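You operate a simulated robot arm through the tools that you are given. There is no shell and no other tool. Be economical: measure what you need, move in short steps, check, and stop when the job is done.

You run a simulated two-armed robot. Do the job below in one go: nothing can be reset, and whatever is moved stays where it is left.

TASK
Wipe up the spill on the top of the meter table with the blue towel and put it back.

The check looks at the end state, three seconds after you hand in, the way a careful person would. Anything else that was tipped, shoved, dropped, spilled or broken makes it a failure. Flat cloth is picked up by pressing the open fingertips on it (5 to 10 N) and closing them slowly along it; thin cloth reads only 2 to 8 mm in the jaws.

THE ROBOT
Two 7-joint arms with two-finger parallel grippers on one trunk, on a base that drives. Base frame: it is fixed to the floor where the robot stands at the start and does not move with it; the origin is under the middle of the robot, x ahead of it, y to its left, z up; the surface under the hand at the start is at about z = 0.75. Units: m, degrees, N and s.
The left shoulder is at the start at [0.115, 0.171, 1.175], the right one opposite. With the tool pointing down near the work surface each hand reaches from about 0.1 to 0.88 m from the robot's upright axis, wherever it stands, measured 20 degrees to its own side. Payload 4.4 kg a hand.
The tool frame of a hand sits at the grasp point between the pads (the TCP): z along the fingers, y along the line on which they close. The tips reach 0.023 m beyond it. Largest opening 0.094 m; finger width 0.038, thickness 0.01; the body of the gripper, 0.054 by 0.096 m, starts 0.039 m behind the TCP.
Orientation is told as [roll, pitch, yaw] about the base's x, y, z axes, in that order, counted from this pose: with the fingers straight down and closing along the base's y, the tool's x points along the base's -x, its y along +y and its z along -z.

THE INTERFACE
- The arms move only by the tool move_arm. It takes "left_plan", "right_plan" or both (then of equal length, played together; a hand with none holds still); each is a list of rows, each a list of 7 numbers: the closure in counts, from 0 (fully open) to 255 (shut), then the shift along the base's x, y, z in units of 25 mm (1.0 is 25 mm), then the turn, a rotation vector about the base's x, y, z in units of 8 degrees (1.0 is 8 degrees). In form: [[fingers, tx, ty, tz, ax, ay, az], ...]. A call has 1 to 12 rows; each row shifts and turns the commanded pose from where the row before left it. A call with a number of a shift or a turn outside -1 to 1 is refused whole. Rows are played at 5 a second. More than 0.05 m and 8.6 degrees between two rows, or a gripper value outside its range, and nothing of the call is played. A pose out of reach is approached as far as the arm can. The call stops where the force on the tool passes 40 N (or 10 N more than at its start, if that is more) or the arm is blocked; 0.2 s more then pass. Each finger travels about 0.072 m/s and halts on what it meets, pressing with about 29 N; the grip force reading is that of the motor and also rises with nothing between the fingers. The clock runs only during rows and for 0.2 s after the last one: add rows that do not move to give the fingers time. It gives the time, the measured TCP pose, the force on the tool (base axes), the opening and the grip force at its end, in the units of the frame above (readings bear some noise), with the torque about the TCP (base axes, N m) and any sound that the robot's microphone picked up.
- Cameras (640 x 400 px; columns grow to the right, rows downward): "scene" is now at [0.2148, 0.0406, 1.3026]; the picture's right is [0.49, -0.87, 0.00], its down [-0.60, -0.33, -0.73] and it looks along [0.63, 0.35, -0.69] (base axes); focal length 279 px, centre (320, 200). "left" rides on the left gripper at [0.086, -0.016, -0.074] in its tool frame; the picture's right is [0.18, 0.98, 0.00], its down [-0.58, 0.11, -0.81] and it looks along [-0.79, 0.15, 0.59] (tool axes); focal length 243 px, centre (320, 200). "right" rides on the right gripper at [0.086, 0.016, -0.074] in its tool frame; the picture's right is [-0.18, 0.98, 0.00], its down [-0.58, -0.11, -0.81] and it looks along [-0.79, -0.15, 0.59] (tool axes); focal length 243 px, centre (320, 200).
- camera(camera): a new picture of that camera. The clock stands still meanwhile.
- slide_trunk(by): slides the trunk up (or, below 0, down) by that many m; the arms and the scene camera ride with it, the base frame stays. It gives what a move gives, with no picture.
- steer(legs): drives the robot by 1 to 6 legs, each [ahead, left, turn to the left] in m, m and degrees, along the robot's own axes; the way and the turn of a leg run together, so that a leg with both is an arc; at most 1.5 m and 180 degrees a leg. The arms and the cameras ride along, it lands a little off, and it stops where it bumps. It gives what a move gives.
- pan_tilt(pan, tilt): turns the head with the scene camera to pan (to the left, within 80 degrees either way) and tilt (down, from -29 to 69), counted from straight ahead of the robot. It gives what a move gives.
- pixel_to_xyz(camera, pixels): for up to 12 pixels [column, row] of the newest picture of that camera ("zoom" is the newest enlarged one), the place [x, y, z] in the base frame of the surface seen there, good to about 0.002 m. The clock stands still meanwhile.
- zoom(camera, box): a new picture of the part [left, top, right, bottom] of that camera's present view, enlarged. The clock stands still meanwhile.
- sign_off(): hands the job in; it is judged then, once.

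Work in short steps. Measure before you move; look again where a grasp or a placing could have gone wrong, and mend it. You have 80 turns and 58 pictures in all, those below and enlarged ones among them. Open the grippers and draw the arms clear of the work before you hand the job in, unless the task says otherwise; then end with one line.

The tools are called after "Call:" as a command line: name --argument value ..., lists and objects as JSON in quotes. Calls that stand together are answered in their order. move_arm: Moves the arms, as the interface text tells. Its arguments: {"type":"object","properties":{"left_plan":{"type":"array","items":{"type":"array","items":{"type":"number"}}},"right_plan":{"type":"array","items":{"type":"array","items":{"type":"number"}}}},"required":[]} The other tools are called the same way: slide_trunk (by) slides the trunk up or down; steer (legs) drives the base; pan_tilt (pan, tilt) turns the head that bears the scene camera; camera (camera) takes a picture; pixel_to_xyz (camera, pixels) gives the place of the surface under pixels of a picture; zoom (camera, box) takes an enlarged picture of a part of a camera's view; sign_off () hands the job in.

At the start:

```text
time: 0.0
left_eef_pos: [0.4417, 0.4192, 0.958]
left_orientation: [0.1, 0.1, 0.0]
left_ft_force: [0.2, 0.2, 0.6]
left_wrist_torque: [-0.02, 0.03, -0.03]
left_grip_width: 0.094
left_finger_force: 0.1
right_eef_pos: [0.5293, -0.0315, 1.0403]
right_orientation: [0.0, 0.0, -0.1]
right_ft_force: [0.2, -0.4, -0.1]
right_wrist_torque: [0.01, -0.01, 0.01]
right_grip_width: 0.0939
right_finger_force: 0.1
trunk travel left (down, up): [-0.187, 0.201]
robot x, y, heading: [0.0005, 0.0008, -0.2]
head pan, tilt: [29.1, 43.5]
```

scene: 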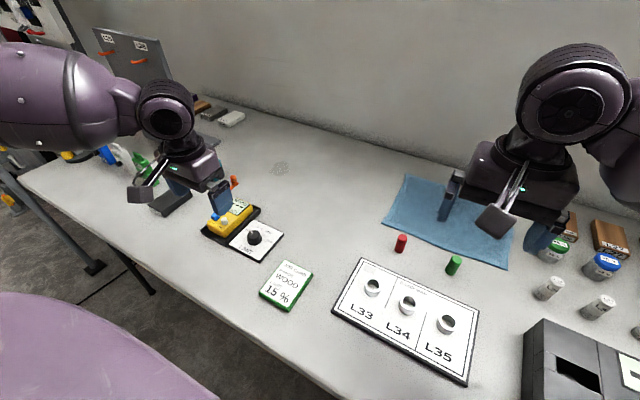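
right: 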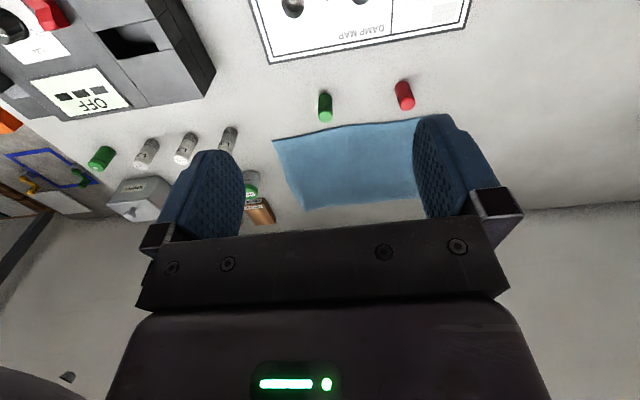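
left: 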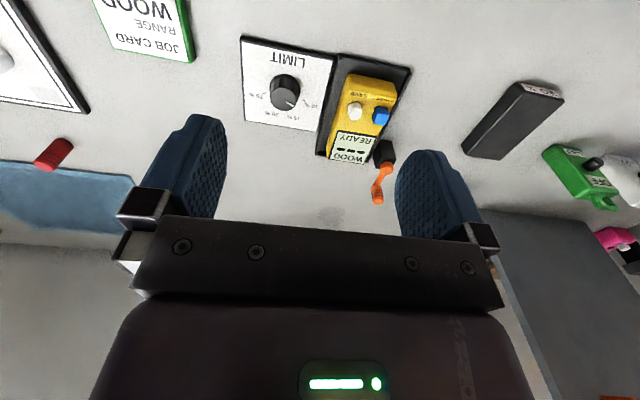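

The blue towel lies about (445,222) in the scene view, and a faint grey mark at (280,168) may be the spill. I enlarge both and measure.

Call:
zoom --camera "scene" --box '[200, 120, 360, 220]'

Call:
zoom --camera "scene" --box '[360, 140, 600, 290]'

Call:
pixel_to_xyz --camera "scene" --pixels '[[280, 168], [270, 166], [290, 168], [280, 161], [280, 175], [405, 177], [382, 222], [507, 269], [513, 230], [430, 230], [401, 243], [453, 265]]'

```text
4.00 times, centred on (280, 170) of scene
```

zoom: 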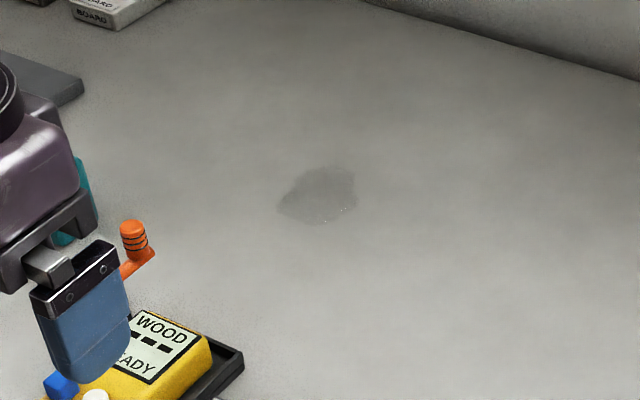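

```text
2.67 times, centred on (480, 215) of scene
```

zoom: 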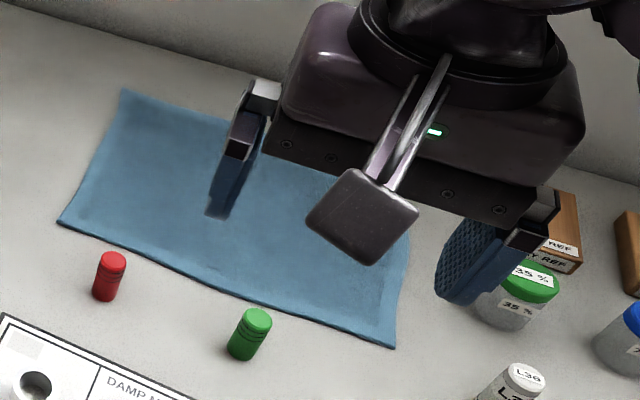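

```text
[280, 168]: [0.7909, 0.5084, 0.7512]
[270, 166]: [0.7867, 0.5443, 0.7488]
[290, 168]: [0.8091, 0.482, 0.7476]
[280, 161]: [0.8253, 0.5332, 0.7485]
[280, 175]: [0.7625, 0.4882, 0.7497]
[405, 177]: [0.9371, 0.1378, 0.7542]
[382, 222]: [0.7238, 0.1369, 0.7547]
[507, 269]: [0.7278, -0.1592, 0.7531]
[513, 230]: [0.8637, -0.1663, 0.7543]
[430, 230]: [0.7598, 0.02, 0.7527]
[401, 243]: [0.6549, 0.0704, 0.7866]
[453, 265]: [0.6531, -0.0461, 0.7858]
```

The spill is at about (0.79, 0.51), the towel spans x 0.72–0.93, y −0.16–0.14. I tilt down to see how much room the base has towards the table and left.

Call:
pan_tilt --pan 10 --tilt 65

Call:
camera --camera "scene"

Call:
pixel_to_xyz --camera "scene" --pixels '[[320, 300], [200, 300], [320, 380], [450, 300]]'

Call:
pan_tilt --pan 75 --tilt 50

Call:
camera --camera "scene"

```text
time: 0.8
left_eef_pos: [0.4408, 0.4199, 0.9576]
left_orientation: [0.0, 0.0, 0.0]
left_ft_force: [-0.3, -0.8, 0.3]
left_wrist_torque: [0.01, 0.0, -0.02]
left_grip_width: 0.0938
left_finger_force: 0.0
right_eef_pos: [0.5287, -0.0319, 1.0397]
right_orientation: [0.0, 0.1, 0.0]
right_ft_force: [-0.7, 0.8, 1.1]
right_wrist_torque: [0.04, 0.01, 0.02]
right_grip_width: 0.0943
right_finger_force: 0.2
trunk travel left (down, up): [-0.187, 0.201]
robot x, y, heading: [0.0002, 0.0004, 0.0]
head pan, tilt: [10.0, 65.0]
```

```text
52 pictures are left
```

scene: 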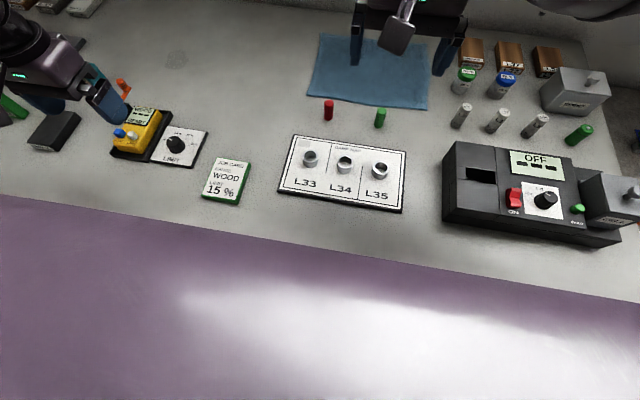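

```text
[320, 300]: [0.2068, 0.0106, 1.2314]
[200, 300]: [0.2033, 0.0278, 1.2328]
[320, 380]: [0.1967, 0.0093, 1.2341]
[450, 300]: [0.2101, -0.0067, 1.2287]
```

```text
time: 2.2
left_eef_pos: [0.4407, 0.4184, 0.9578]
left_orientation: [-0.1, 0.0, 0.0]
left_ft_force: [-0.1, -0.1, 0.0]
left_wrist_torque: [0.0, 0.0, -0.01]
left_grip_width: 0.0939
left_finger_force: 0.1
right_eef_pos: [0.5296, -0.0315, 1.0407]
right_orientation: [0.0, 0.0, 0.0]
right_ft_force: [-0.3, -1.1, -1.0]
right_wrist_torque: [0.02, 0.02, -0.01]
right_grip_width: 0.094
right_finger_force: 0.0
trunk travel left (down, up): [-0.187, 0.201]
robot x, y, heading: [-0.0001, 0.0022, 0.0]
head pan, tilt: [75.0, 50.0]
```

```text
51 pictures are left
```

scene: 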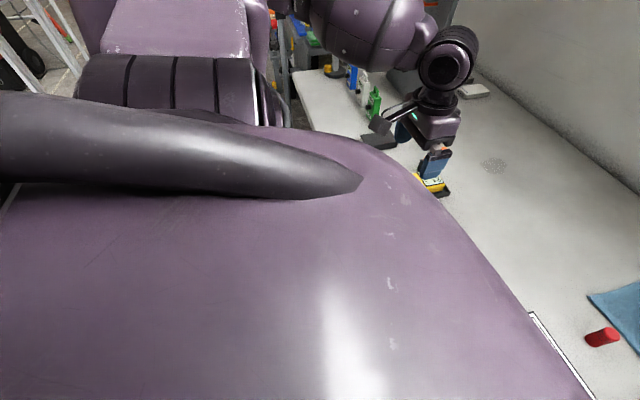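

The left side is free floor; the base can slide left 0.2 m so both hands reach towel and spill symmetrically. I raise nothing since both hands are well above the table items.

Call:
steer --legs '[[0, 0.2, 0]]'

Call:
pan_tilt --pan 5 --tilt 45

Call:
camera --camera "scene"

```text
time: 4.6
left_eef_pos: [0.4416, 0.6165, 0.9575]
left_orientation: [0.0, -0.1, -0.1]
left_ft_force: [-0.5, 1.3, -0.6]
left_wrist_torque: [-0.01, -0.01, 0.01]
left_grip_width: 0.0939
left_finger_force: 0.1
right_eef_pos: [0.5279, 0.1663, 1.0402]
right_orientation: [0.0, 0.0, -0.2]
right_ft_force: [0.5, 0.8, -0.8]
right_wrist_torque: [-0.01, 0.01, -0.04]
right_grip_width: 0.0941
right_finger_force: 0.0
trunk travel left (down, up): [-0.187, 0.201]
robot x, y, heading: [0.0003, 0.2001, -0.1]
head pan, tilt: [75.0, 50.0]
```

```text
time: 6.0
left_eef_pos: [0.4405, 0.6161, 0.9595]
left_orientation: [0.0, 0.0, -0.2]
left_ft_force: [-0.1, 0.0, -0.6]
left_wrist_torque: [0.02, 0.0, -0.01]
left_grip_width: 0.0939
left_finger_force: 0.1
right_eef_pos: [0.5298, 0.1669, 1.0402]
right_orientation: [0.1, 0.0, -0.1]
right_ft_force: [-0.3, 0.9, 0.2]
right_wrist_torque: [-0.01, 0.02, -0.02]
right_grip_width: 0.0941
right_finger_force: 0.1
trunk travel left (down, up): [-0.187, 0.201]
robot x, y, heading: [-0.0013, 0.1981, -0.2]
head pan, tilt: [5.0, 45.0]
```

```text
50 pictures are left
```

scene: 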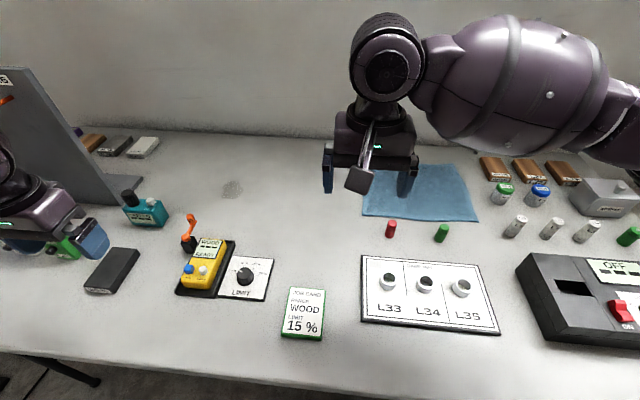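

Now I measure towel corners, the spill and its neighbours (orange peg (191,225), teal meter (145,210), cylinders, jars) and the table edge.

Call:
pixel_to_xyz --camera "scene" --pixels '[[363, 215], [479, 220], [459, 167], [420, 195], [232, 188], [191, 218], [150, 205], [390, 222], [441, 227], [502, 188], [493, 170], [320, 378]]'

Call:
zoom --camera "scene" --box '[180, 130, 500, 330]'

```text
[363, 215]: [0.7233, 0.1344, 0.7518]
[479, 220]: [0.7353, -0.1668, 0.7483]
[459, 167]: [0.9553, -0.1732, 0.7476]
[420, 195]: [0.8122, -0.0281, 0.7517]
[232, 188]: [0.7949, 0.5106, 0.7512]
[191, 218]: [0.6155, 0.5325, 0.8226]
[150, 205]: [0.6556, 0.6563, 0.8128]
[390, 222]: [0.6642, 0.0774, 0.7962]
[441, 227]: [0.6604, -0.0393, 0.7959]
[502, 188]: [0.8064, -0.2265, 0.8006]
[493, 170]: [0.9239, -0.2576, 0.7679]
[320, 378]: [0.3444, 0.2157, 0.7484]
```

```text
2.00 times, centred on (340, 230) of scene
```

zoom: 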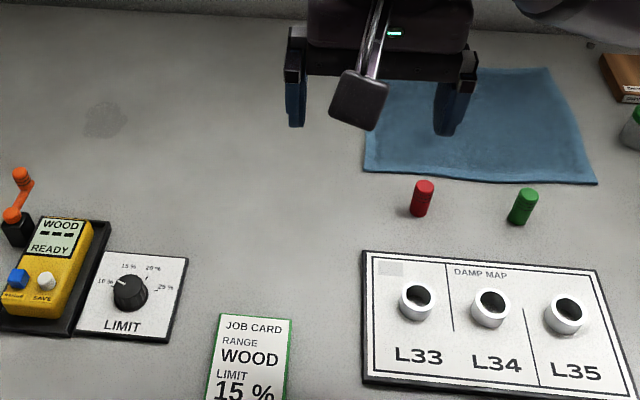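

Towel: x 0.725–0.955, y −0.17–0.137; spill centre (0.794, 0.511). I bring both hands, fingers about half open, above the towel: right to (0.80, −0.11), left to (0.80, 0.09), at z 0.90.

Call:
move_arm --right_plan '[[120, 0.9, -0.923, -0.467, 0, 0, 0], [120, 0.9, -0.923, -0.467, 0, 0, 0], [120, 0.9, -0.923, -0.467, 0, 0, 0], [120, 0.9, -0.923, -0.467, 0, 0, 0], [120, 0.9, -0.923, -0.467, 0, 0, 0], [120, 0.9, -0.923, -0.467, 0, 0, 0], [120, 0.9, -0.923, -0.467, 0, 0, 0], [120, 0.9, -0.923, -0.467, 0, 0, 0], [120, 0.9, -0.923, -0.467, 0, 0, 0], [120, 0.9, -0.923, -0.467, 0, 0, 0], [120, 0.9, -0.923, -0.467, 0, 0, 0], [120, 0.9, -0.923, -0.467, 0, 0, 0]]' --left_plan '[[120, 0.6, -0.877, -0.097, 0, 0, 0], [120, 0.6, -0.877, -0.097, 0, 0, 0], [120, 0.6, -0.877, -0.097, 0, 0, 0], [120, 0.6, -0.877, -0.097, 0, 0, 0], [120, 0.6, -0.877, -0.097, 0, 0, 0], [120, 0.6, -0.877, -0.097, 0, 0, 0], [120, 0.6, -0.877, -0.097, 0, 0, 0], [120, 0.6, -0.877, -0.097, 0, 0, 0], [120, 0.6, -0.877, -0.097, 0, 0, 0], [120, 0.6, -0.877, -0.097, 0, 0, 0], [120, 0.6, -0.877, -0.097, 0, 0, 0], [120, 0.6, -0.877, -0.097, 0, 0, 0]]'

Call:
move_arm --left_plan '[[120, 0.6, -0.877, -0.097, 0, 0, 0], [120, 0.6, -0.877, -0.097, 0, 0, 0], [120, 0.6, -0.877, -0.097, 0, 0, 0], [120, 0.6, -0.877, -0.097, 0, 0, 0], [120, 0.6, -0.877, -0.097, 0, 0, 0], [120, 0.6, -0.877, -0.097, 0, 0, 0], [120, 0.6, -0.877, -0.097, 0, 0, 0], [120, 0.6, -0.877, -0.097, 0, 0, 0], [120, 0.6, -0.877, -0.097, 0, 0, 0], [120, 0.6, -0.877, -0.097, 0, 0, 0], [120, 0.6, -0.877, -0.097, 0, 0, 0], [120, 0.6, -0.877, -0.097, 0, 0, 0]]'

Call:
camera --camera "scene"

```text
time: 8.6
left_eef_pos: [0.6228, 0.3532, 0.9284]
left_orientation: [0.0, 0.1, -0.2]
left_ft_force: [0.4, -1.1, 0.4]
left_wrist_torque: [-0.01, 0.0, 0.01]
left_grip_width: 0.0497
left_finger_force: 0.1
right_eef_pos: [0.7993, -0.1129, 0.8949]
right_orientation: [0.0, 0.2, -0.1]
right_ft_force: [0.4, 0.0, 0.0]
right_wrist_torque: [0.01, -0.02, 0.0]
right_grip_width: 0.0497
right_finger_force: 0.0
trunk travel left (down, up): [-0.187, 0.201]
robot x, y, heading: [0.0036, 0.1996, -0.4]
head pan, tilt: [5.0, 45.0]
```

```text
time: 11.2
left_eef_pos: [0.7764, 0.1162, 0.899]
left_orientation: [0.0, 0.0, -0.1]
left_ft_force: [0.4, 0.0, 0.1]
left_wrist_torque: [-0.01, -0.01, 0.05]
left_grip_width: 0.0495
left_finger_force: 0.0
left hand out of reach, approached as far as the arm can: row 11, 12
right_eef_pos: [0.7976, -0.1113, 0.8949]
right_orientation: [0.0, 0.1, 0.0]
right_ft_force: [0.0, 0.5, -0.5]
right_wrist_torque: [-0.02, 0.01, 0.03]
right_grip_width: 0.0499
right_finger_force: 0.0
trunk travel left (down, up): [-0.187, 0.201]
robot x, y, heading: [0.0032, 0.1982, 0.0]
head pan, tilt: [5.0, 45.0]
```

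```text
48 pictures are left
```

scene: 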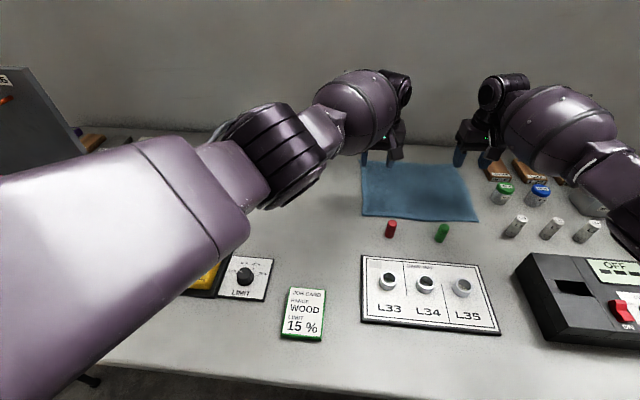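

Left hand can't quite reach across from here. Better: grip from the base at y≈0 and carry the towel by driving. I drive back right 0.2 (hands at 0.9 clear all, jars top 0.80) and re-place the hands.

Call:
steer --legs '[[0, -0.2, 0]]'

Call:
move_arm --right_plan '[[120, 0.08, 1, 0, 0, 0, 0], [120, 0, 1, 0, 0, 0, 0], [120, 0, 1, 0, 0, 0, 0], [120, 0, 1, 0, 0, 0, 0], [120, 0, 1, 0, 0, 0, 0], [120, 0, 1, 0, 0, 0, 0], [120, 0, 1, 0, 0, 0, 0], [120, 0, 1, 0, 0, 0, 0]]' --left_plan '[[120, 0.5, 1, 0, 0, 0, 0], [120, 0.5, 1, 0, 0, 0, 0], [120, 0, 1, 0, 0, 0, 0], [120, 0, 1, 0, 0, 0, 0], [120, 0, 1, 0, 0, 0, 0], [120, 0, 1, 0, 0, 0, 0], [120, 0, 1, 0, 0, 0, 0], [120, 0, 0, 0, 0, 0, 0]]'

```text
time: 13.6
left_eef_pos: [0.776, -0.083, 0.9003]
left_orientation: [0.0, 0.0, -0.1]
left_ft_force: [0.7, -0.6, -1.0]
left_wrist_torque: [-0.03, 0.01, 0.03]
left_grip_width: 0.0497
left_finger_force: 0.1
right_eef_pos: [0.7975, -0.3122, 0.8966]
right_orientation: [0.0, 0.1, -0.1]
right_ft_force: [1.0, 0.0, -0.8]
right_wrist_torque: [0.01, 0.0, 0.01]
right_grip_width: 0.0499
right_finger_force: 0.1
trunk travel left (down, up): [-0.187, 0.201]
robot x, y, heading: [-0.0039, -0.0021, -0.2]
head pan, tilt: [5.0, 45.0]
```

```text
time: 15.4
left_eef_pos: [0.7992, 0.0908, 0.9027]
left_orientation: [-0.1, -0.1, -0.2]
left_ft_force: [-0.2, 0.0, -0.3]
left_wrist_torque: [0.05, -0.02, -0.01]
left_grip_width: 0.0495
left_finger_force: 0.1
right_eef_pos: [0.7981, -0.1132, 0.8946]
right_orientation: [0.0, 0.0, -0.2]
right_ft_force: [1.0, -0.5, -0.6]
right_wrist_torque: [-0.01, 0.01, 0.03]
right_grip_width: 0.0497
right_finger_force: 0.0
trunk travel left (down, up): [-0.187, 0.201]
robot x, y, heading: [-0.0013, 0.0012, -0.0]
head pan, tilt: [5.0, 45.0]
```

Hands are over the towel. I shift both 25 mm forward (towel mid-line x≈0.84) and descend to TCP z≈0.79 (tips 15 mm above the cloth).

Call:
move_arm --right_plan '[[120, 1, 0, -0.84, 0, 0, 0], [120, 0, 0, -0.84, 0, 0, 0], [120, 0, 0, -0.84, 0, 0, 0], [120, 0, 0, -0.84, 0, 0, 0], [120, 0, 0, -0.84, 0, 0, 0]]' --left_plan '[[120, 1, 0, -0.9, 0, 0, 0], [120, 0, 0, -0.9, 0, 0, 0], [120, 0, 0, -0.9, 0, 0, 0], [120, 0, 0, -0.9, 0, 0, 0], [120, 0, 0, -0.9, 0, 0, 0]]'

Call:
camera --camera "scene"

Call:
camera --camera "left"

Call:
camera --camera "right"

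```text
time: 16.6
left_eef_pos: [0.8071, 0.0943, 0.7909]
left_orientation: [0.0, 0.1, 0.0]
left_ft_force: [0.4, 0.2, 0.1]
left_wrist_torque: [0.02, 0.0, 0.01]
left_grip_width: 0.0498
left_finger_force: 0.0
left hand out of reach, approached as far as the arm can: row 3, 4, 5
right_eef_pos: [0.8107, -0.1191, 0.7921]
right_orientation: [0.0, 0.2, -0.1]
right_ft_force: [0.4, -0.4, 0.0]
right_wrist_torque: [-0.04, 0.02, -0.02]
right_grip_width: 0.0497
right_finger_force: 0.1
right hand out of reach, approached as far as the arm can: row 3, 4, 5
trunk travel left (down, up): [-0.187, 0.201]
robot x, y, heading: [0.0038, 0.0016, -0.3]
head pan, tilt: [5.0, 45.0]
```

```text
47 pictures are left
```

scene: 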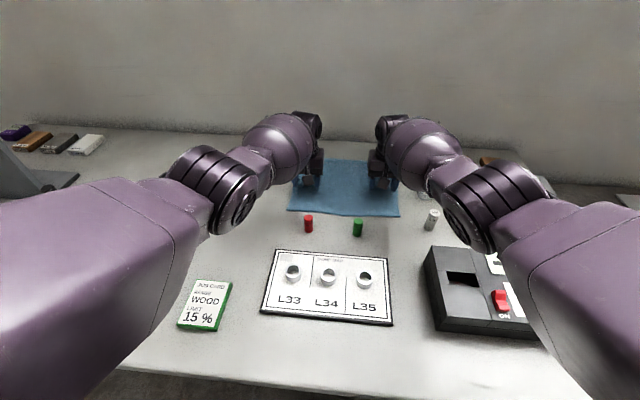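

```text
46 pictures are left
```

left: 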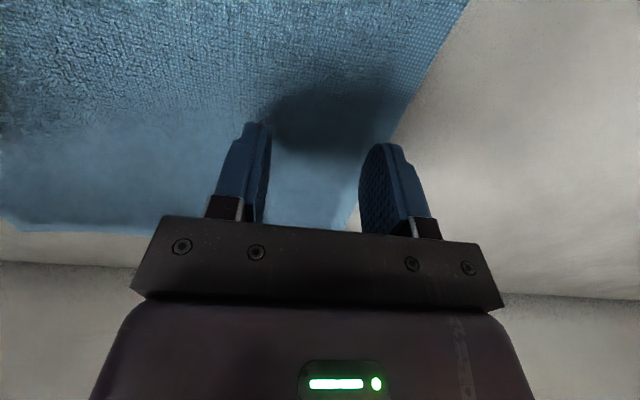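

```text
45 pictures are left
```

right: 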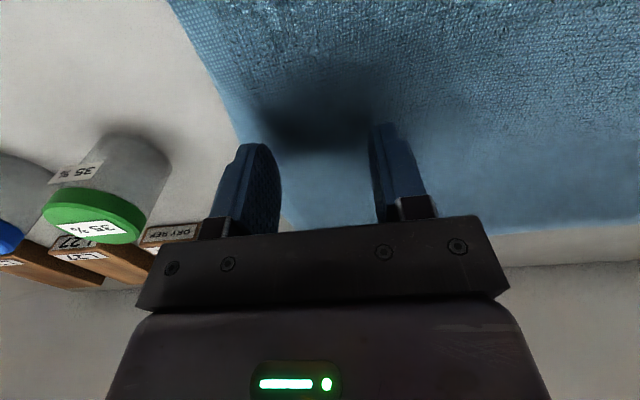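

Both arms are at the edge of reach at x 0.81, and the left outer finger is near the towel's edge. I pull back to x≈0.795 and move the hands inward, left to y≈0.068, right to y≈−0.10, still above the cloth.

Call:
move_arm --right_plan '[[120, -0.6, 0.3, 0, 0, 0, 0], [120, -0.6, 0.3, 0, 0, 0, 0], [120, 0, 0, 0, 0, 0, 0]]' --left_plan '[[120, -0.6, -0.5, 0, 0, 0, 0], [120, -0.6, -0.5, 0, 0, 0, 0], [120, 0, 0, 0, 0, 0, 0]]'

Call:
camera --camera "left"

```text
time: 17.4
left_eef_pos: [0.7792, 0.0685, 0.7937]
left_orientation: [0.0, 0.1, -0.1]
left_ft_force: [0.8, -0.3, 0.1]
left_wrist_torque: [0.0, -0.01, 0.03]
left_grip_width: 0.0497
left_finger_force: 0.1
right_eef_pos: [0.7803, -0.1013, 0.7939]
right_orientation: [-0.1, 0.0, -0.2]
right_ft_force: [-0.9, 0.1, -0.4]
right_wrist_torque: [0.01, 0.01, 0.0]
right_grip_width: 0.0496
right_finger_force: 0.1
trunk travel left (down, up): [-0.187, 0.201]
robot x, y, heading: [0.0047, 0.001, 0.1]
head pan, tilt: [5.0, 45.0]
```

```text
44 pictures are left
```

left: 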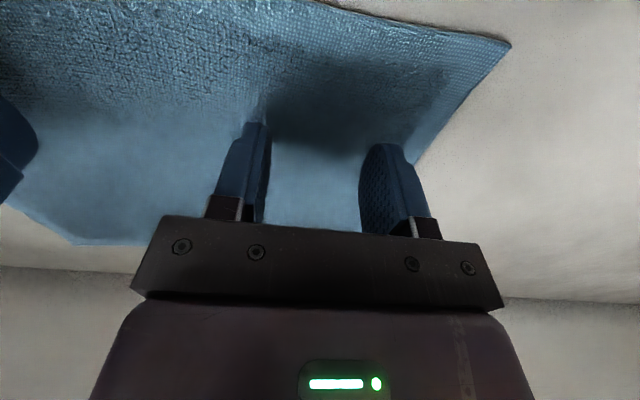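

Now over cloth. I move 12 mm forward and lower both to touch, TCP ≈0.774.

Call:
move_arm --right_plan '[[120, 0.5, 0, -0.4, 0, 0, 0], [120, 0, 0, -0.4, 0, 0, 0], [120, 0, 0, 0, 0, 0, 0]]' --left_plan '[[120, 0.5, 0, -0.4, 0, 0, 0], [120, 0, 0, -0.4, 0, 0, 0], [120, 0, 0, 0, 0, 0, 0]]'

```text
time: 18.2
left_eef_pos: [0.7912, 0.0697, 0.7753]
left_orientation: [0.0, -0.4, -0.2]
left_ft_force: [0.7, 1.6, 17.6]
left_wrist_torque: [0.06, -0.01, 0.01]
left_grip_width: 0.0497
left_finger_force: 0.1
right_eef_pos: [0.7915, -0.1009, 0.7776]
right_orientation: [0.0, -0.3, 0.0]
right_ft_force: [1.4, 1.1, 2.3]
right_wrist_torque: [-0.02, -0.02, 0.04]
right_grip_width: 0.0497
right_finger_force: 0.0
trunk travel left (down, up): [-0.187, 0.201]
robot x, y, heading: [0.0028, -0.002, -0.1]
head pan, tilt: [5.0, 45.0]
```

Left presses 17.6 N, right 2.3 N. I ease left up 0.9 mm, right down 0.6 mm for 5–10 N.

Call:
move_arm --right_plan '[[120, 0, 0, -0.024, 0, 0, 0], [120, 0, 0, 0, 0, 0, 0]]' --left_plan '[[120, 0, 0, 0.036, 0, 0, 0], [120, 0, 0, 0, 0, 0, 0]]'

```text
time: 18.8
left_eef_pos: [0.7939, 0.0704, 0.7765]
left_orientation: [0.1, -0.4, -0.2]
left_ft_force: [6.5, -0.4, 24.2]
left_wrist_torque: [0.07, -0.05, 0.01]
left_grip_width: 0.0498
left_finger_force: 0.0
right_eef_pos: [0.7903, -0.1019, 0.7767]
right_orientation: [0.0, -0.2, 0.0]
right_ft_force: [1.1, -0.1, 2.9]
right_wrist_torque: [0.0, 0.04, 0.04]
right_grip_width: 0.0499
right_finger_force: 0.1
trunk travel left (down, up): [-0.187, 0.201]
robot x, y, heading: [0.0019, 0.0008, -0.4]
head pan, tilt: [5.0, 45.0]
```

Left still 24 N, right 2.9 N; I correct further.

Call:
move_arm --right_plan '[[120, 0, 0, -0.02, 0, 0, 0], [120, 0, 0, 0, 0, 0, 0]]' --left_plan '[[120, 0, 0, 0.05, 0, 0, 0], [120, 0, 0, 0, 0, 0, 0]]'

```text
time: 19.4
left_eef_pos: [0.791, 0.07, 0.7766]
left_orientation: [0.1, -0.2, -0.1]
left_ft_force: [4.6, 1.2, 20.4]
left_wrist_torque: [0.1, -0.13, -0.02]
left_grip_width: 0.0495
left_finger_force: 0.0
right_eef_pos: [0.7897, -0.1015, 0.7763]
right_orientation: [0.0, -0.2, -0.2]
right_ft_force: [-2.4, -1.6, 11.4]
right_wrist_torque: [-0.11, 0.04, 0.01]
right_grip_width: 0.0497
right_finger_force: 0.1
trunk travel left (down, up): [-0.187, 0.201]
robot x, y, heading: [-0.0007, -0.0029, -0.0]
head pan, tilt: [5.0, 45.0]
```

Right is at 11 N, left still 20 N; one more lift on the left.

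Call:
move_arm --right_plan '[[120, 0, 0, 0.008, 0, 0, 0], [120, 0, 0, 0, 0, 0, 0]]' --left_plan '[[120, 0, 0, 0.06, 0, 0, 0], [120, 0, 0, 0, 0, 0, 0]]'

```text
time: 20.0
left_eef_pos: [0.7893, 0.0694, 0.776]
left_orientation: [0.1, 0.0, 0.0]
left_ft_force: [2.5, 1.3, 9.6]
left_wrist_torque: [0.0, -0.09, 0.04]
left_grip_width: 0.0495
left_finger_force: 0.0
right_eef_pos: [0.7902, -0.102, 0.7758]
right_orientation: [0.0, -0.2, -0.3]
right_ft_force: [-3.6, -4.7, 18.7]
right_wrist_torque: [-0.14, 0.09, 0.01]
right_grip_width: 0.0496
right_finger_force: 0.0
trunk travel left (down, up): [-0.187, 0.201]
robot x, y, heading: [0.0003, -0.0017, -0.2]
head pan, tilt: [5.0, 45.0]
```

Left 9.6 N is good; right rose to 18.7. I ease the right up and close both slowly along the cloth.

Call:
move_arm --right_plan '[[120, 0, 0, 0.04, 0, 0, 0], [132, 0, 0, 0, 0, 0, 0], [144, 0, 0, 0, 0, 0, 0], [156, 0, 0, 0, 0, 0, 0], [168, 0, 0, 0, 0, 0, 0], [180, 0, 0, 0, 0, 0, 0], [192, 0, 0, 0, 0, 0, 0], [204, 0, 0, 0, 0, 0, 0], [216, 0, 0, 0, 0, 0, 0], [228, 0, 0, 0, 0, 0, 0], [240, 0, 0, 0, 0, 0, 0], [255, 0, 0, 0, 0, 0, 0]]' --left_plan '[[120, 0, 0, 0, 0, 0, 0], [132, 0, 0, 0, 0, 0, 0], [144, 0, 0, 0, 0, 0, 0], [156, 0, 0, 0, 0, 0, 0], [168, 0, 0, 0, 0, 0, 0], [180, 0, 0, 0, 0, 0, 0], [192, 0, 0, 0, 0, 0, 0], [204, 0, 0, 0, 0, 0, 0], [216, 0, 0, 0, 0, 0, 0], [228, 0, 0, 0, 0, 0, 0], [240, 0, 0, 0, 0, 0, 0], [255, 0, 0, 0, 0, 0, 0]]'

Call:
camera --camera "left"

Call:
camera --camera "right"

```text
time: 22.6
left_eef_pos: [0.7911, 0.071, 0.7776]
left_orientation: [0.0, 0.0, -0.1]
left_ft_force: [0.1, -0.3, 3.0]
left_wrist_torque: [0.01, 0.01, -0.03]
left_grip_width: 0.0
left_finger_force: 29.2
right_eef_pos: [0.79, -0.101, 0.7774]
right_orientation: [-0.1, -0.3, -0.2]
right_ft_force: [-0.3, 0.2, 20.0]
right_wrist_torque: [-0.07, -0.03, 0.02]
right_grip_width: 0.0054
right_finger_force: 28.7
trunk travel left (down, up): [-0.187, 0.201]
robot x, y, heading: [-0.0002, 0.0018, -0.3]
head pan, tilt: [5.0, 45.0]
```

```text
43 pictures are left
```

left: 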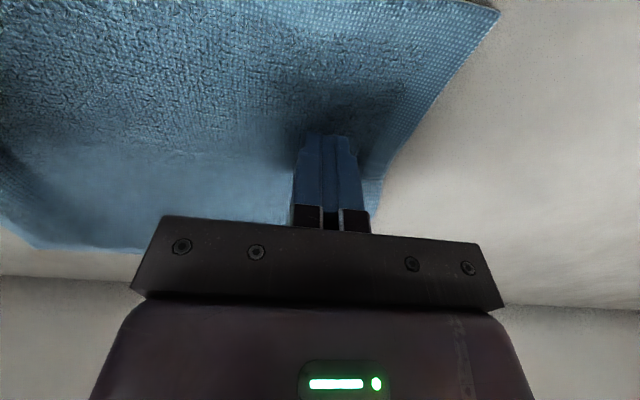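

```text
42 pictures are left
```

right: 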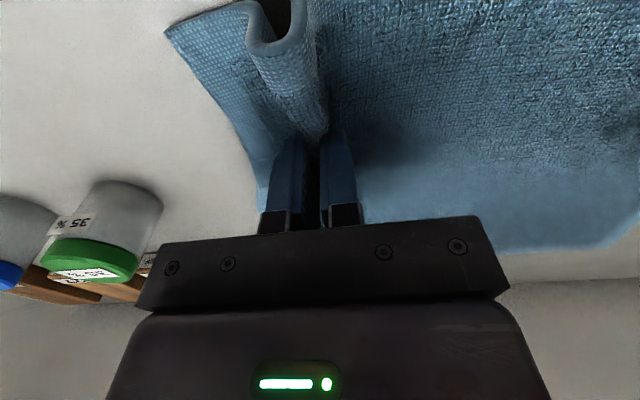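

Right holds the towel (5.4 mm fold); left closed on nothing as its pressure fell. I lift left slightly, reopen, and press again.

Call:
move_arm --left_plan '[[255, 0, 0, 0.3, 0, 0, 0], [120, 0, 0.1, 0, 0, 0, 0], [120, 0, 0, 0, 0, 0, 0], [120, 0, 0, 0, 0, 0, 0], [120, 0, 0, -0.3, 0, 0, 0], [120, 0, 0, -0.06, 0, 0, 0], [120, 0, 0, 0, 0, 0, 0], [120, 0, 0, 0, 0, 0, 0]]'

```text
time: 24.4
left_eef_pos: [0.7908, 0.0725, 0.777]
left_orientation: [0.0, -0.2, -0.1]
left_ft_force: [1.1, -0.7, 4.9]
left_wrist_torque: [-0.01, -0.01, 0.0]
left_grip_width: 0.0495
left_finger_force: 0.0
right_eef_pos: [0.789, -0.1012, 0.7768]
right_orientation: [0.1, -0.2, -0.1]
right_ft_force: [1.3, -0.5, 19.7]
right_wrist_torque: [-0.05, -0.03, -0.01]
right_grip_width: 0.0055
right_finger_force: 28.7
trunk travel left (down, up): [-0.187, 0.201]
robot x, y, heading: [-0.0006, -0.0006, -0.1]
head pan, tilt: [5.0, 45.0]
```

Left at 4.9 N; I press slightly more and close slowly.

Call:
move_arm --left_plan '[[120, 0, 0, -0.05, 0, 0, 0], [120, 0, 0, 0, 0, 0, 0], [135, 0, 0, 0, 0, 0, 0], [150, 0, 0, 0, 0, 0, 0], [165, 0, 0, 0, 0, 0, 0], [180, 0, 0, 0, 0, 0, 0], [195, 0, 0, 0, 0, 0, 0], [210, 0, 0, 0, 0, 0, 0], [225, 0, 0, 0, 0, 0, 0], [240, 0, 0, 0, 0, 0, 0], [255, 0, 0, 0, 0, 0, 0], [255, 0, 0, 0, 0, 0, 0]]'

Call:
camera --camera "left"

```text
time: 27.0
left_eef_pos: [0.7911, 0.0715, 0.7758]
left_orientation: [-0.2, -0.4, -0.2]
left_ft_force: [-0.1, -19.5, 21.5]
left_wrist_torque: [-0.43, 0.08, 0.12]
left_grip_width: 0.0054
left_finger_force: 28.9
right_eef_pos: [0.7901, -0.1, 0.7771]
right_orientation: [0.1, -0.2, -0.1]
right_ft_force: [-0.7, 15.9, 9.9]
right_wrist_torque: [0.39, -0.03, 0.03]
right_grip_width: 0.0055
right_finger_force: 28.7
trunk travel left (down, up): [-0.187, 0.201]
robot x, y, heading: [-0.0016, 0.0004, -0.3]
head pan, tilt: [5.0, 45.0]
```

```text
41 pictures are left
```

left: 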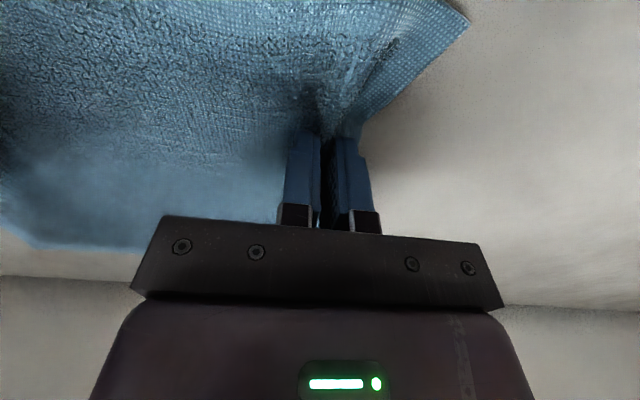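

Both hands hold 5.4 mm folds, with ~17 N tension between them. I relax by moving the hands 4 mm inward each and lift 40 mm, then look left for obstacles to the drive.

Call:
move_arm --right_plan '[[255, 0, 0.18, 0.2, 0, 0, 0], [255, 0, 0, 0.7, 0, 0, 0], [255, 0, 0, 0.7, 0, 0, 0], [255, 0, 0, 0, 0, 0, 0]]' --left_plan '[[255, 0, -0.18, 0.2, 0, 0, 0], [255, 0, 0, 0.7, 0, 0, 0], [255, 0, 0, 0.7, 0, 0, 0], [255, 0, 0, 0, 0, 0, 0]]'

Call:
camera --camera "scene"

Call:
pan_tilt --pan 55 --tilt 35

Call:
camera --camera "scene"

```text
time: 28.0
left_eef_pos: [0.7895, 0.0708, 0.8128]
left_orientation: [0.1, 0.1, -0.1]
left_ft_force: [0.6, -6.8, 0.4]
left_wrist_torque: [-0.22, -0.01, 0.06]
left_grip_width: 0.005
left_finger_force: 28.3
right_eef_pos: [0.7916, -0.0961, 0.813]
right_orientation: [0.0, 0.1, -0.2]
right_ft_force: [0.1, 7.5, -0.7]
right_wrist_torque: [0.2, 0.0, 0.02]
right_grip_width: 0.0051
right_finger_force: 29.1
trunk travel left (down, up): [-0.187, 0.201]
robot x, y, heading: [-0.0008, 0.0012, 0.0]
head pan, tilt: [5.0, 45.0]
```

```text
40 pictures are left
```

scene: 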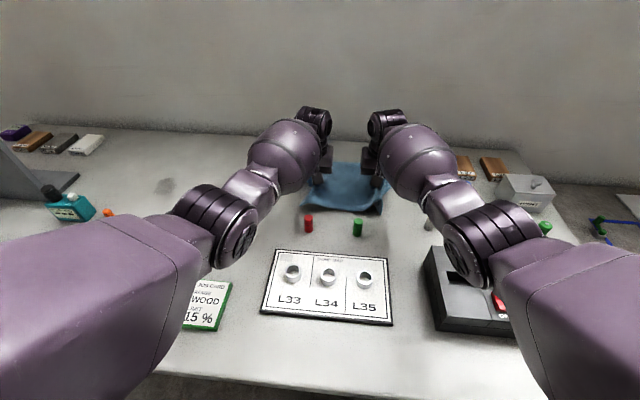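

```text
time: 29.1
left_eef_pos: [0.7902, 0.0693, 0.8136]
left_orientation: [0.0, 0.0, -0.1]
left_ft_force: [0.2, -5.6, 0.1]
left_wrist_torque: [-0.11, -0.03, 0.05]
left_grip_width: 0.0051
left_finger_force: 28.8
right_eef_pos: [0.7915, -0.0963, 0.814]
right_orientation: [0.0, 0.1, 0.0]
right_ft_force: [0.2, 5.3, 0.9]
right_wrist_torque: [0.16, 0.04, 0.0]
right_grip_width: 0.0051
right_finger_force: 28.8
trunk travel left (down, up): [-0.187, 0.201]
robot x, y, heading: [0.0007, -0.0021, -0.0]
head pan, tilt: [55.0, 35.0]
```

```text
39 pictures are left
```

scene: 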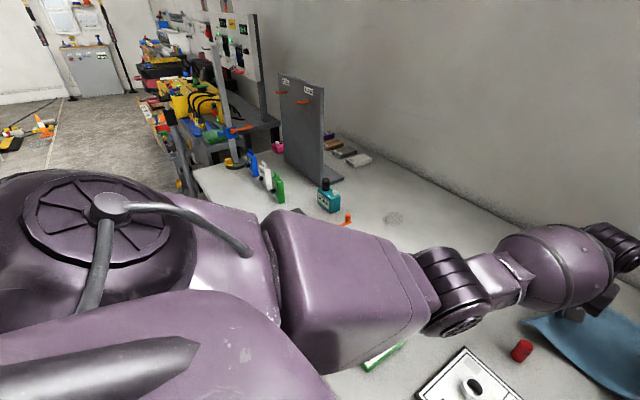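

A tall grey panel stands at (300,120), and tall gear at (225,100). I measure these and the arm's outermost parts.

Call:
pixel_to_xyz --camera "scene" --pixels '[[284, 80], [322, 95], [296, 170], [322, 180], [328, 190], [278, 180], [250, 160], [236, 158], [217, 80], [360, 160], [300, 230], [270, 300]]'

```text
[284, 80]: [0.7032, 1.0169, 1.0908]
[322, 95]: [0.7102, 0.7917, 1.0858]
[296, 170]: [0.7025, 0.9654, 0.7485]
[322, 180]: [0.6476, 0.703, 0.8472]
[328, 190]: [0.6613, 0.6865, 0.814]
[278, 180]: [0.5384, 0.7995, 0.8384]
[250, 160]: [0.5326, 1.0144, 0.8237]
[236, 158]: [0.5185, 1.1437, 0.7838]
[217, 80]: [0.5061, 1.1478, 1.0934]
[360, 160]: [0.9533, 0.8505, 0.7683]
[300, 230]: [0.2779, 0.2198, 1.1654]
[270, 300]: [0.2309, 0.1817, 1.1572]
```

The panel starts at y 0.79, teal meter at y≈0.66–0.69, x 0.66; the left hand will end at y≈0.5, x 0.79, so the path is clear. I drive left 0.42.

Call:
steer --legs '[[0, 0.21, 0], [0, 0.21, 0]]'

Call:
pan_tilt --pan 5 --tilt 45

Call:
camera --camera "scene"

Call:
camera --camera "left"

```text
time: 33.6
left_eef_pos: [0.7917, 0.485, 0.8142]
left_orientation: [0.0, -0.1, 0.0]
left_ft_force: [0.0, -4.2, 0.5]
left_wrist_torque: [-0.12, 0.01, 0.04]
left_grip_width: 0.0047
left_finger_force: 29.3
right_eef_pos: [0.7942, 0.3192, 0.8137]
right_orientation: [0.0, 0.0, -0.1]
right_ft_force: [0.3, 4.5, 0.5]
right_wrist_torque: [0.15, -0.03, 0.02]
right_grip_width: 0.0048
right_finger_force: 29.2
trunk travel left (down, up): [-0.187, 0.201]
robot x, y, heading: [0.0009, 0.4178, 0.0]
head pan, tilt: [55.0, 35.0]
```

```text
time: 34.8
left_eef_pos: [0.7914, 0.4843, 0.814]
left_orientation: [0.0, 0.0, -0.1]
left_ft_force: [0.2, -4.5, 0.5]
left_wrist_torque: [-0.07, -0.05, 0.04]
left_grip_width: 0.0047
left_finger_force: 28.6
right_eef_pos: [0.7945, 0.3183, 0.8126]
right_orientation: [0.0, 0.1, 0.0]
right_ft_force: [-1.1, 4.9, -0.1]
right_wrist_torque: [0.1, -0.03, -0.01]
right_grip_width: 0.0049
right_finger_force: 29.0
trunk travel left (down, up): [-0.187, 0.201]
robot x, y, heading: [-0.0018, 0.4159, -0.2]
head pan, tilt: [5.0, 45.0]
```

```text
38 pictures are left
```

scene: 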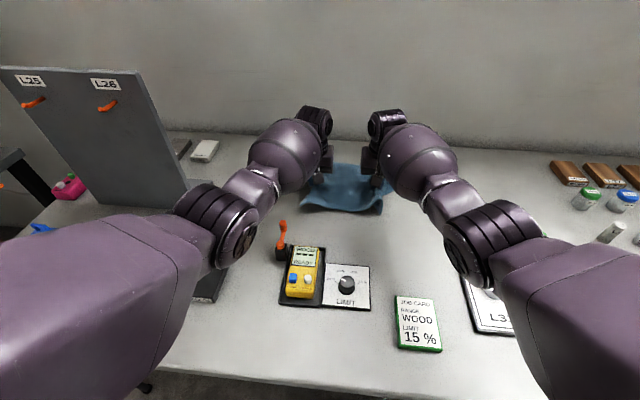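

```text
37 pictures are left
```

left: 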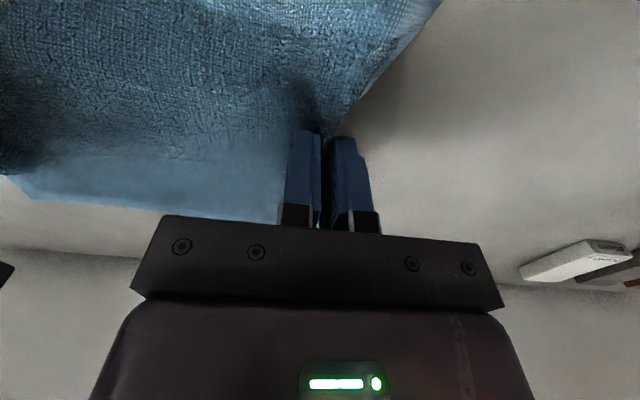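

The towel is over the spill. I move both hands 40 mm left, then lower: left to pressing contact over the spill, right just off the table.

Call:
move_arm --right_plan '[[255, 0, 0.8, 0, 0, 0, 0], [255, 0, 0.8, 0, 0, 0, 0], [255, 0, 0, -0.5, 0, 0, 0], [255, 0, 0, -0.5, 0, 0, 0], [255, 0, 0, -0.3, 0, 0, 0], [255, 0, 0, 0, 0, 0, 0], [255, 0, 0, 0, 0, 0, 0]]' --left_plan '[[255, 0, 0.8, 0, 0, 0, 0], [255, 0, 0.8, 0, 0, 0, 0], [255, 0, 0, -0.5, 0, 0, 0], [255, 0, 0, -0.5, 0, 0, 0], [255, 0, 0, -0.45, 0, 0, 0], [255, 0, 0, 0, 0, 0, 0], [255, 0, 0, 0, 0, 0, 0]]'

```text
time: 36.4
left_eef_pos: [0.7912, 0.5246, 0.7786]
left_orientation: [0.0, -0.1, -0.1]
left_ft_force: [0.1, -9.2, 0.7]
left_wrist_torque: [-0.21, -0.01, 0.07]
left_grip_width: 0.005
left_finger_force: 28.7
right_eef_pos: [0.7943, 0.3597, 0.7813]
right_orientation: [0.0, 0.1, -0.1]
right_ft_force: [-0.7, 8.4, 4.0]
right_wrist_torque: [0.18, 0.04, -0.01]
right_grip_width: 0.0052
right_finger_force: 29.0
trunk travel left (down, up): [-0.187, 0.201]
robot x, y, heading: [-0.0003, 0.4144, -0.0]
head pan, tilt: [5.0, 45.0]
```

Not yet pressing with the left (0.7 N). I lower it another 2.5 mm.

Call:
move_arm --right_plan '[[255, 0, 0.1, 0, 0, 0, 0], [255, 0, 0, 0, 0, 0, 0], [255, 0, 0, 0, 0, 0, 0]]' --left_plan '[[255, 0, 0, -0.1, 0, 0, 0], [255, 0, 0, 0, 0, 0, 0], [255, 0, 0, 0, 0, 0, 0]]'

```text
time: 37.2
left_eef_pos: [0.7916, 0.5256, 0.7768]
left_orientation: [0.0, 0.0, -0.1]
left_ft_force: [-2.2, -5.2, 6.7]
left_wrist_torque: [-0.12, 0.07, 0.05]
left_grip_width: 0.0047
left_finger_force: 29.1
right_eef_pos: [0.7947, 0.3611, 0.7825]
right_orientation: [0.0, -0.1, -0.1]
right_ft_force: [-0.9, 5.1, 1.3]
right_wrist_torque: [0.11, 0.04, 0.06]
right_grip_width: 0.0049
right_finger_force: 28.9
trunk travel left (down, up): [-0.187, 0.201]
robot x, y, heading: [0.0017, 0.4165, -0.1]
head pan, tilt: [5.0, 45.0]
```

Left presses 6.7 N. Now wiping strokes in x (0.755–0.81) stepping in y, both hands together.

Call:
move_arm --right_plan '[[255, -0.7, 0, 0, 0, 0, 0], [255, -0.7, 0, 0, 0, 0, 0], [255, 0, -0.7, 0, 0, 0, 0], [255, 0.7, 0, 0, 0, 0, 0], [255, 0.7, 0, 0, 0, 0, 0], [255, 0.7, 0, 0, 0, 0, 0], [255, 0, -0.7, 0, 0, 0, 0], [255, -0.7, 0, 0, 0, 0, 0], [255, -0.7, 0, 0, 0, 0, 0], [255, -0.7, 0, 0, 0, 0, 0], [255, 0, -0.7, 0, 0, 0, 0], [255, 0.7, 0, 0, 0, 0, 0]]' --left_plan '[[255, -0.7, 0, -0.03, 0, 0, 0], [255, -0.7, 0, 0, 0, 0, 0], [255, 0, -0.7, 0, 0, 0, 0], [255, 0.7, 0, 0, 0, 0, 0], [255, 0.7, 0, 0, 0, 0, 0], [255, 0.7, 0, 0, 0, 0, 0], [255, 0, -0.7, 0, 0, 0, 0], [255, -0.7, 0, 0, 0, 0, 0], [255, -0.7, 0, 0, 0, 0, 0], [255, -0.7, 0, 0, 0, 0, 0], [255, 0, -0.7, 0, 0, 0, 0], [255, 0.7, 0, 0, 0, 0, 0]]'

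```text
time: 39.3
left_eef_pos: [0.7952, 0.4832, 0.7761]
left_orientation: [0.1, -1.2, 0.0]
left_ft_force: [-2.9, 1.4, 24.2]
left_wrist_torque: [0.05, 0.23, -0.02]
left_grip_width: 0.005
left_finger_force: 28.7
left hand out of reach, approached as far as the arm can: row 6, 8, 9, 10
right_eef_pos: [0.7968, 0.3346, 0.78]
right_orientation: [0.0, -0.8, 0.1]
right_ft_force: [-2.1, -1.3, 19.8]
right_wrist_torque: [0.02, 0.04, 0.03]
right_grip_width: 0.005
right_finger_force: 29.3
right hand out of reach, approached as far as the arm can: row 6, 8, 9, 10
trunk travel left (down, up): [-0.187, 0.201]
robot x, y, heading: [0.0032, 0.4147, -0.0]
head pan, tilt: [5.0, 45.0]
stopped in row 10 (left hand): the force on the tool passed its limit at 43 N (the readings are from after the stop); the commanded pose is now the measured one
```

Near the reach limit the force rose. I lift both 25 mm, drive forward 30 mm for margin, and check.

Call:
move_arm --right_plan '[[255, -0.4, 0, 0.5, 0, 0, 0], [255, 0, 0, 0.5, 0, 0, 0]]' --left_plan '[[255, -0.4, 0.3, 0.5, 0, 0, 0], [255, 0, 0, 0.5, 0, 0, 0]]'

Call:
steer --legs '[[0.03, 0, 0]]'

Call:
camera --camera "left"

```text
time: 39.9
left_eef_pos: [0.8017, 0.4875, 0.7809]
left_orientation: [0.2, -0.1, 0.0]
left_ft_force: [0.0, 0.0, 0.1]
left_wrist_torque: [0.01, -0.01, -0.03]
left_grip_width: 0.0046
left_finger_force: 29.1
left hand out of reach, approached as far as the arm can: row 1, 2
right_eef_pos: [0.8022, 0.3402, 0.7852]
right_orientation: [-0.1, 0.2, -0.1]
right_ft_force: [-0.9, 0.1, 0.1]
right_wrist_torque: [0.0, -0.01, -0.01]
right_grip_width: 0.005
right_finger_force: 29.2
right hand out of reach, approached as far as the arm can: row 1, 2
trunk travel left (down, up): [-0.187, 0.201]
robot x, y, heading: [-0.0008, 0.4155, -0.1]
head pan, tilt: [5.0, 45.0]
```

```text
time: 40.8
left_eef_pos: [0.8331, 0.4866, 0.7853]
left_orientation: [0.1, -0.4, 0.0]
left_ft_force: [0.4, -0.4, 0.3]
left_wrist_torque: [-0.02, 0.01, 0.0]
left_grip_width: 0.0047
left_finger_force: 29.3
right_eef_pos: [0.8339, 0.3393, 0.7888]
right_orientation: [-0.1, 0.0, 0.1]
right_ft_force: [0.1, 0.2, -0.4]
right_wrist_torque: [0.0, 0.03, 0.02]
right_grip_width: 0.0048
right_finger_force: 29.4
trunk travel left (down, up): [-0.187, 0.201]
robot x, y, heading: [0.0308, 0.4148, 0.1]
head pan, tilt: [5.0, 45.0]
```

```text
36 pictures are left
```

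left: 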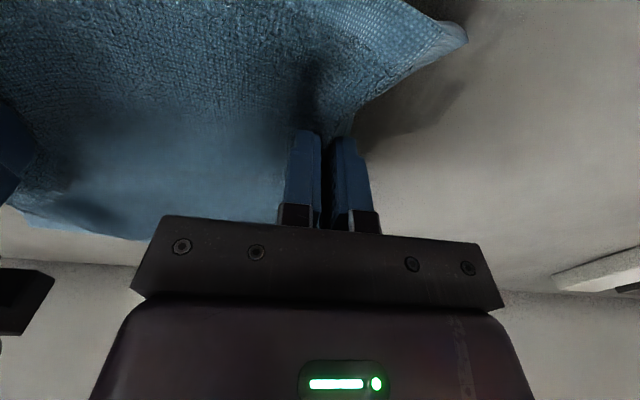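

No bump, base now at x 0.031. I settle the hands at x≈0.80, left y≈0.525, a little higher to get clean commanded poses.

Call:
move_arm --right_plan '[[255, -0.7, 0.7, 0, 0, 0, 0], [255, -0.7, 0.7, 0, 0, 0, 0], [255, 0, 0, 0, 0, 0, 0]]' --left_plan '[[255, -0.7, 0.8, 0, 0, 0, 0], [255, -0.7, 0.8, 0, 0, 0, 0], [255, 0, 0, 0, 0, 0, 0]]'

```text
time: 41.6
left_eef_pos: [0.8367, 0.521, 0.7792]
left_orientation: [0.1, -0.8, -0.1]
left_ft_force: [2.9, -6.4, 18.8]
left_wrist_torque: [-0.24, -0.05, -0.01]
left_grip_width: 0.005
left_finger_force: 29.5
left hand out of reach, approached as far as the arm can: row 1, 2
right_eef_pos: [0.8186, 0.3808, 0.7873]
right_orientation: [-0.1, -0.1, 0.0]
right_ft_force: [0.0, 0.4, 0.8]
right_wrist_torque: [-0.02, 0.0, 0.0]
right_grip_width: 0.0049
right_finger_force: 28.6
right hand out of reach, approached as far as the arm can: row 1, 2
trunk travel left (down, up): [-0.187, 0.201]
robot x, y, heading: [0.0341, 0.4172, -0.1]
head pan, tilt: [5.0, 45.0]
```

The commanded poses are still out of reach ahead; I pull both back in x further and slightly up.

Call:
move_arm --right_plan '[[255, -0.5, 0, 0.1, 0, 0, 0], [255, -0.3, 0, 0, 0, 0, 0], [255, 0, 0, 0, 0, 0, 0]]' --left_plan '[[255, -0.6, 0, 0.2, 0, 0, 0], [255, -0.6, 0, 0, 0, 0, 0], [255, 0, 0, 0, 0, 0, 0]]'

```text
time: 42.3
left_eef_pos: [0.8362, 0.5171, 0.778]
left_orientation: [0.4, -1.4, 0.0]
left_ft_force: [-6.4, 2.9, 25.4]
left_wrist_torque: [0.0, 0.27, -0.07]
left_grip_width: 0.0048
left_finger_force: 29.1
left hand out of reach, approached as far as the arm can: row 1, 2
right_eef_pos: [0.8163, 0.3851, 0.7844]
right_orientation: [-0.1, -0.2, 0.1]
right_ft_force: [-0.2, -0.3, 1.7]
right_wrist_torque: [0.02, -0.04, -0.01]
right_grip_width: 0.0049
right_finger_force: 29.0
right hand out of reach, approached as far as the arm can: row 1, 2
trunk travel left (down, up): [-0.187, 0.201]
robot x, y, heading: [0.0297, 0.4141, 0.2]
head pan, tilt: [5.0, 45.0]
stopped in row 3 (left hand): the force on the tool passed its limit at 41 N (the readings are from after the stop); the commanded pose is now the measured one
```

Commanded is now the measured pose. I lift both straight up 50 mm first.

Call:
move_arm --right_plan '[[255, 0, 0, 0.7, 0, 0, 0], [255, -0.3, 0, 0.7, 0, 0, 0], [255, -0.3, 0, 0.6, 0, 0, 0], [255, 0, 0, 0, 0, 0, 0]]' --left_plan '[[255, 0, 0, 0.7, 0, 0, 0], [255, -0.3, 0, 0.7, 0, 0, 0], [255, -0.6, 0, 0.6, 0, 0, 0], [255, 0, 0, 0, 0, 0, 0]]'

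```text
time: 43.3
left_eef_pos: [0.8477, 0.5129, 0.811]
left_orientation: [0.5, -1.1, 0.1]
left_ft_force: [-0.6, -0.3, 0.0]
left_wrist_torque: [-0.03, -0.01, 0.01]
left_grip_width: 0.005
left_finger_force: 28.8
left hand out of reach, approached as far as the arm can: row 1, 2, 3
right_eef_pos: [0.8288, 0.3936, 0.8238]
right_orientation: [-0.1, -0.1, 0.2]
right_ft_force: [0.8, -0.5, 1.4]
right_wrist_torque: [-0.02, -0.02, -0.01]
right_grip_width: 0.0048
right_finger_force: 29.1
right hand out of reach, approached as far as the arm can: row 1, 2, 3
trunk travel left (down, up): [-0.187, 0.201]
robot x, y, heading: [0.0303, 0.4132, -0.0]
head pan, tilt: [5.0, 45.0]
```

IK seems pinned at the straight-elbow limit. I pull clearly back in −x with both and spread the hands a little.

Call:
move_arm --right_plan '[[255, -1, -0.4, 0, 0, 0, 0], [255, -1, -0.4, 0, 0, 0, 0], [255, 0, 0, 0, 0, 0, 0]]' --left_plan '[[255, -1, 0, 0, 0, 0, 0], [255, -1, 0, 0, 0, 0, 0], [255, 0, 0, 0, 0, 0, 0]]'

```text
time: 44.1
left_eef_pos: [0.8421, 0.5021, 0.7989]
left_orientation: [0.4, -0.9, 0.0]
left_ft_force: [-0.5, -0.8, -0.1]
left_wrist_torque: [0.0, -0.01, -0.01]
left_grip_width: 0.0048
left_finger_force: 29.2
left hand out of reach, approached as far as the arm can: row 1, 2
right_eef_pos: [0.8271, 0.3884, 0.8109]
right_orientation: [-0.1, 0.0, 0.0]
right_ft_force: [-0.5, 0.6, 0.3]
right_wrist_torque: [0.02, 0.03, 0.01]
right_grip_width: 0.005
right_finger_force: 29.0
right hand out of reach, approached as far as the arm can: row 1, 2
trunk travel left (down, up): [-0.187, 0.201]
robot x, y, heading: [0.031, 0.4103, -0.0]
head pan, tilt: [5.0, 45.0]
```

The arms barely respond; I look at the arm posture.

Call:
camera --camera "scene"

```text
35 pictures are left
```

scene: 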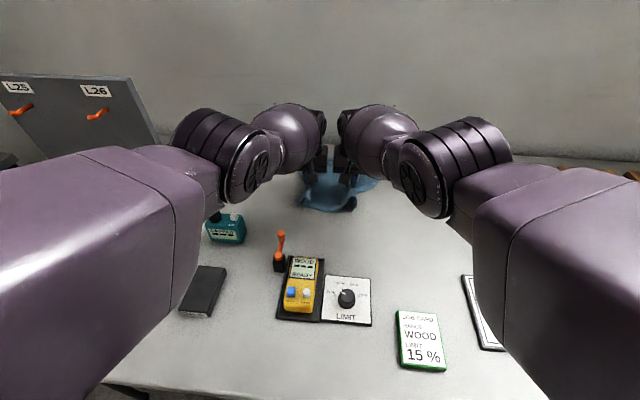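

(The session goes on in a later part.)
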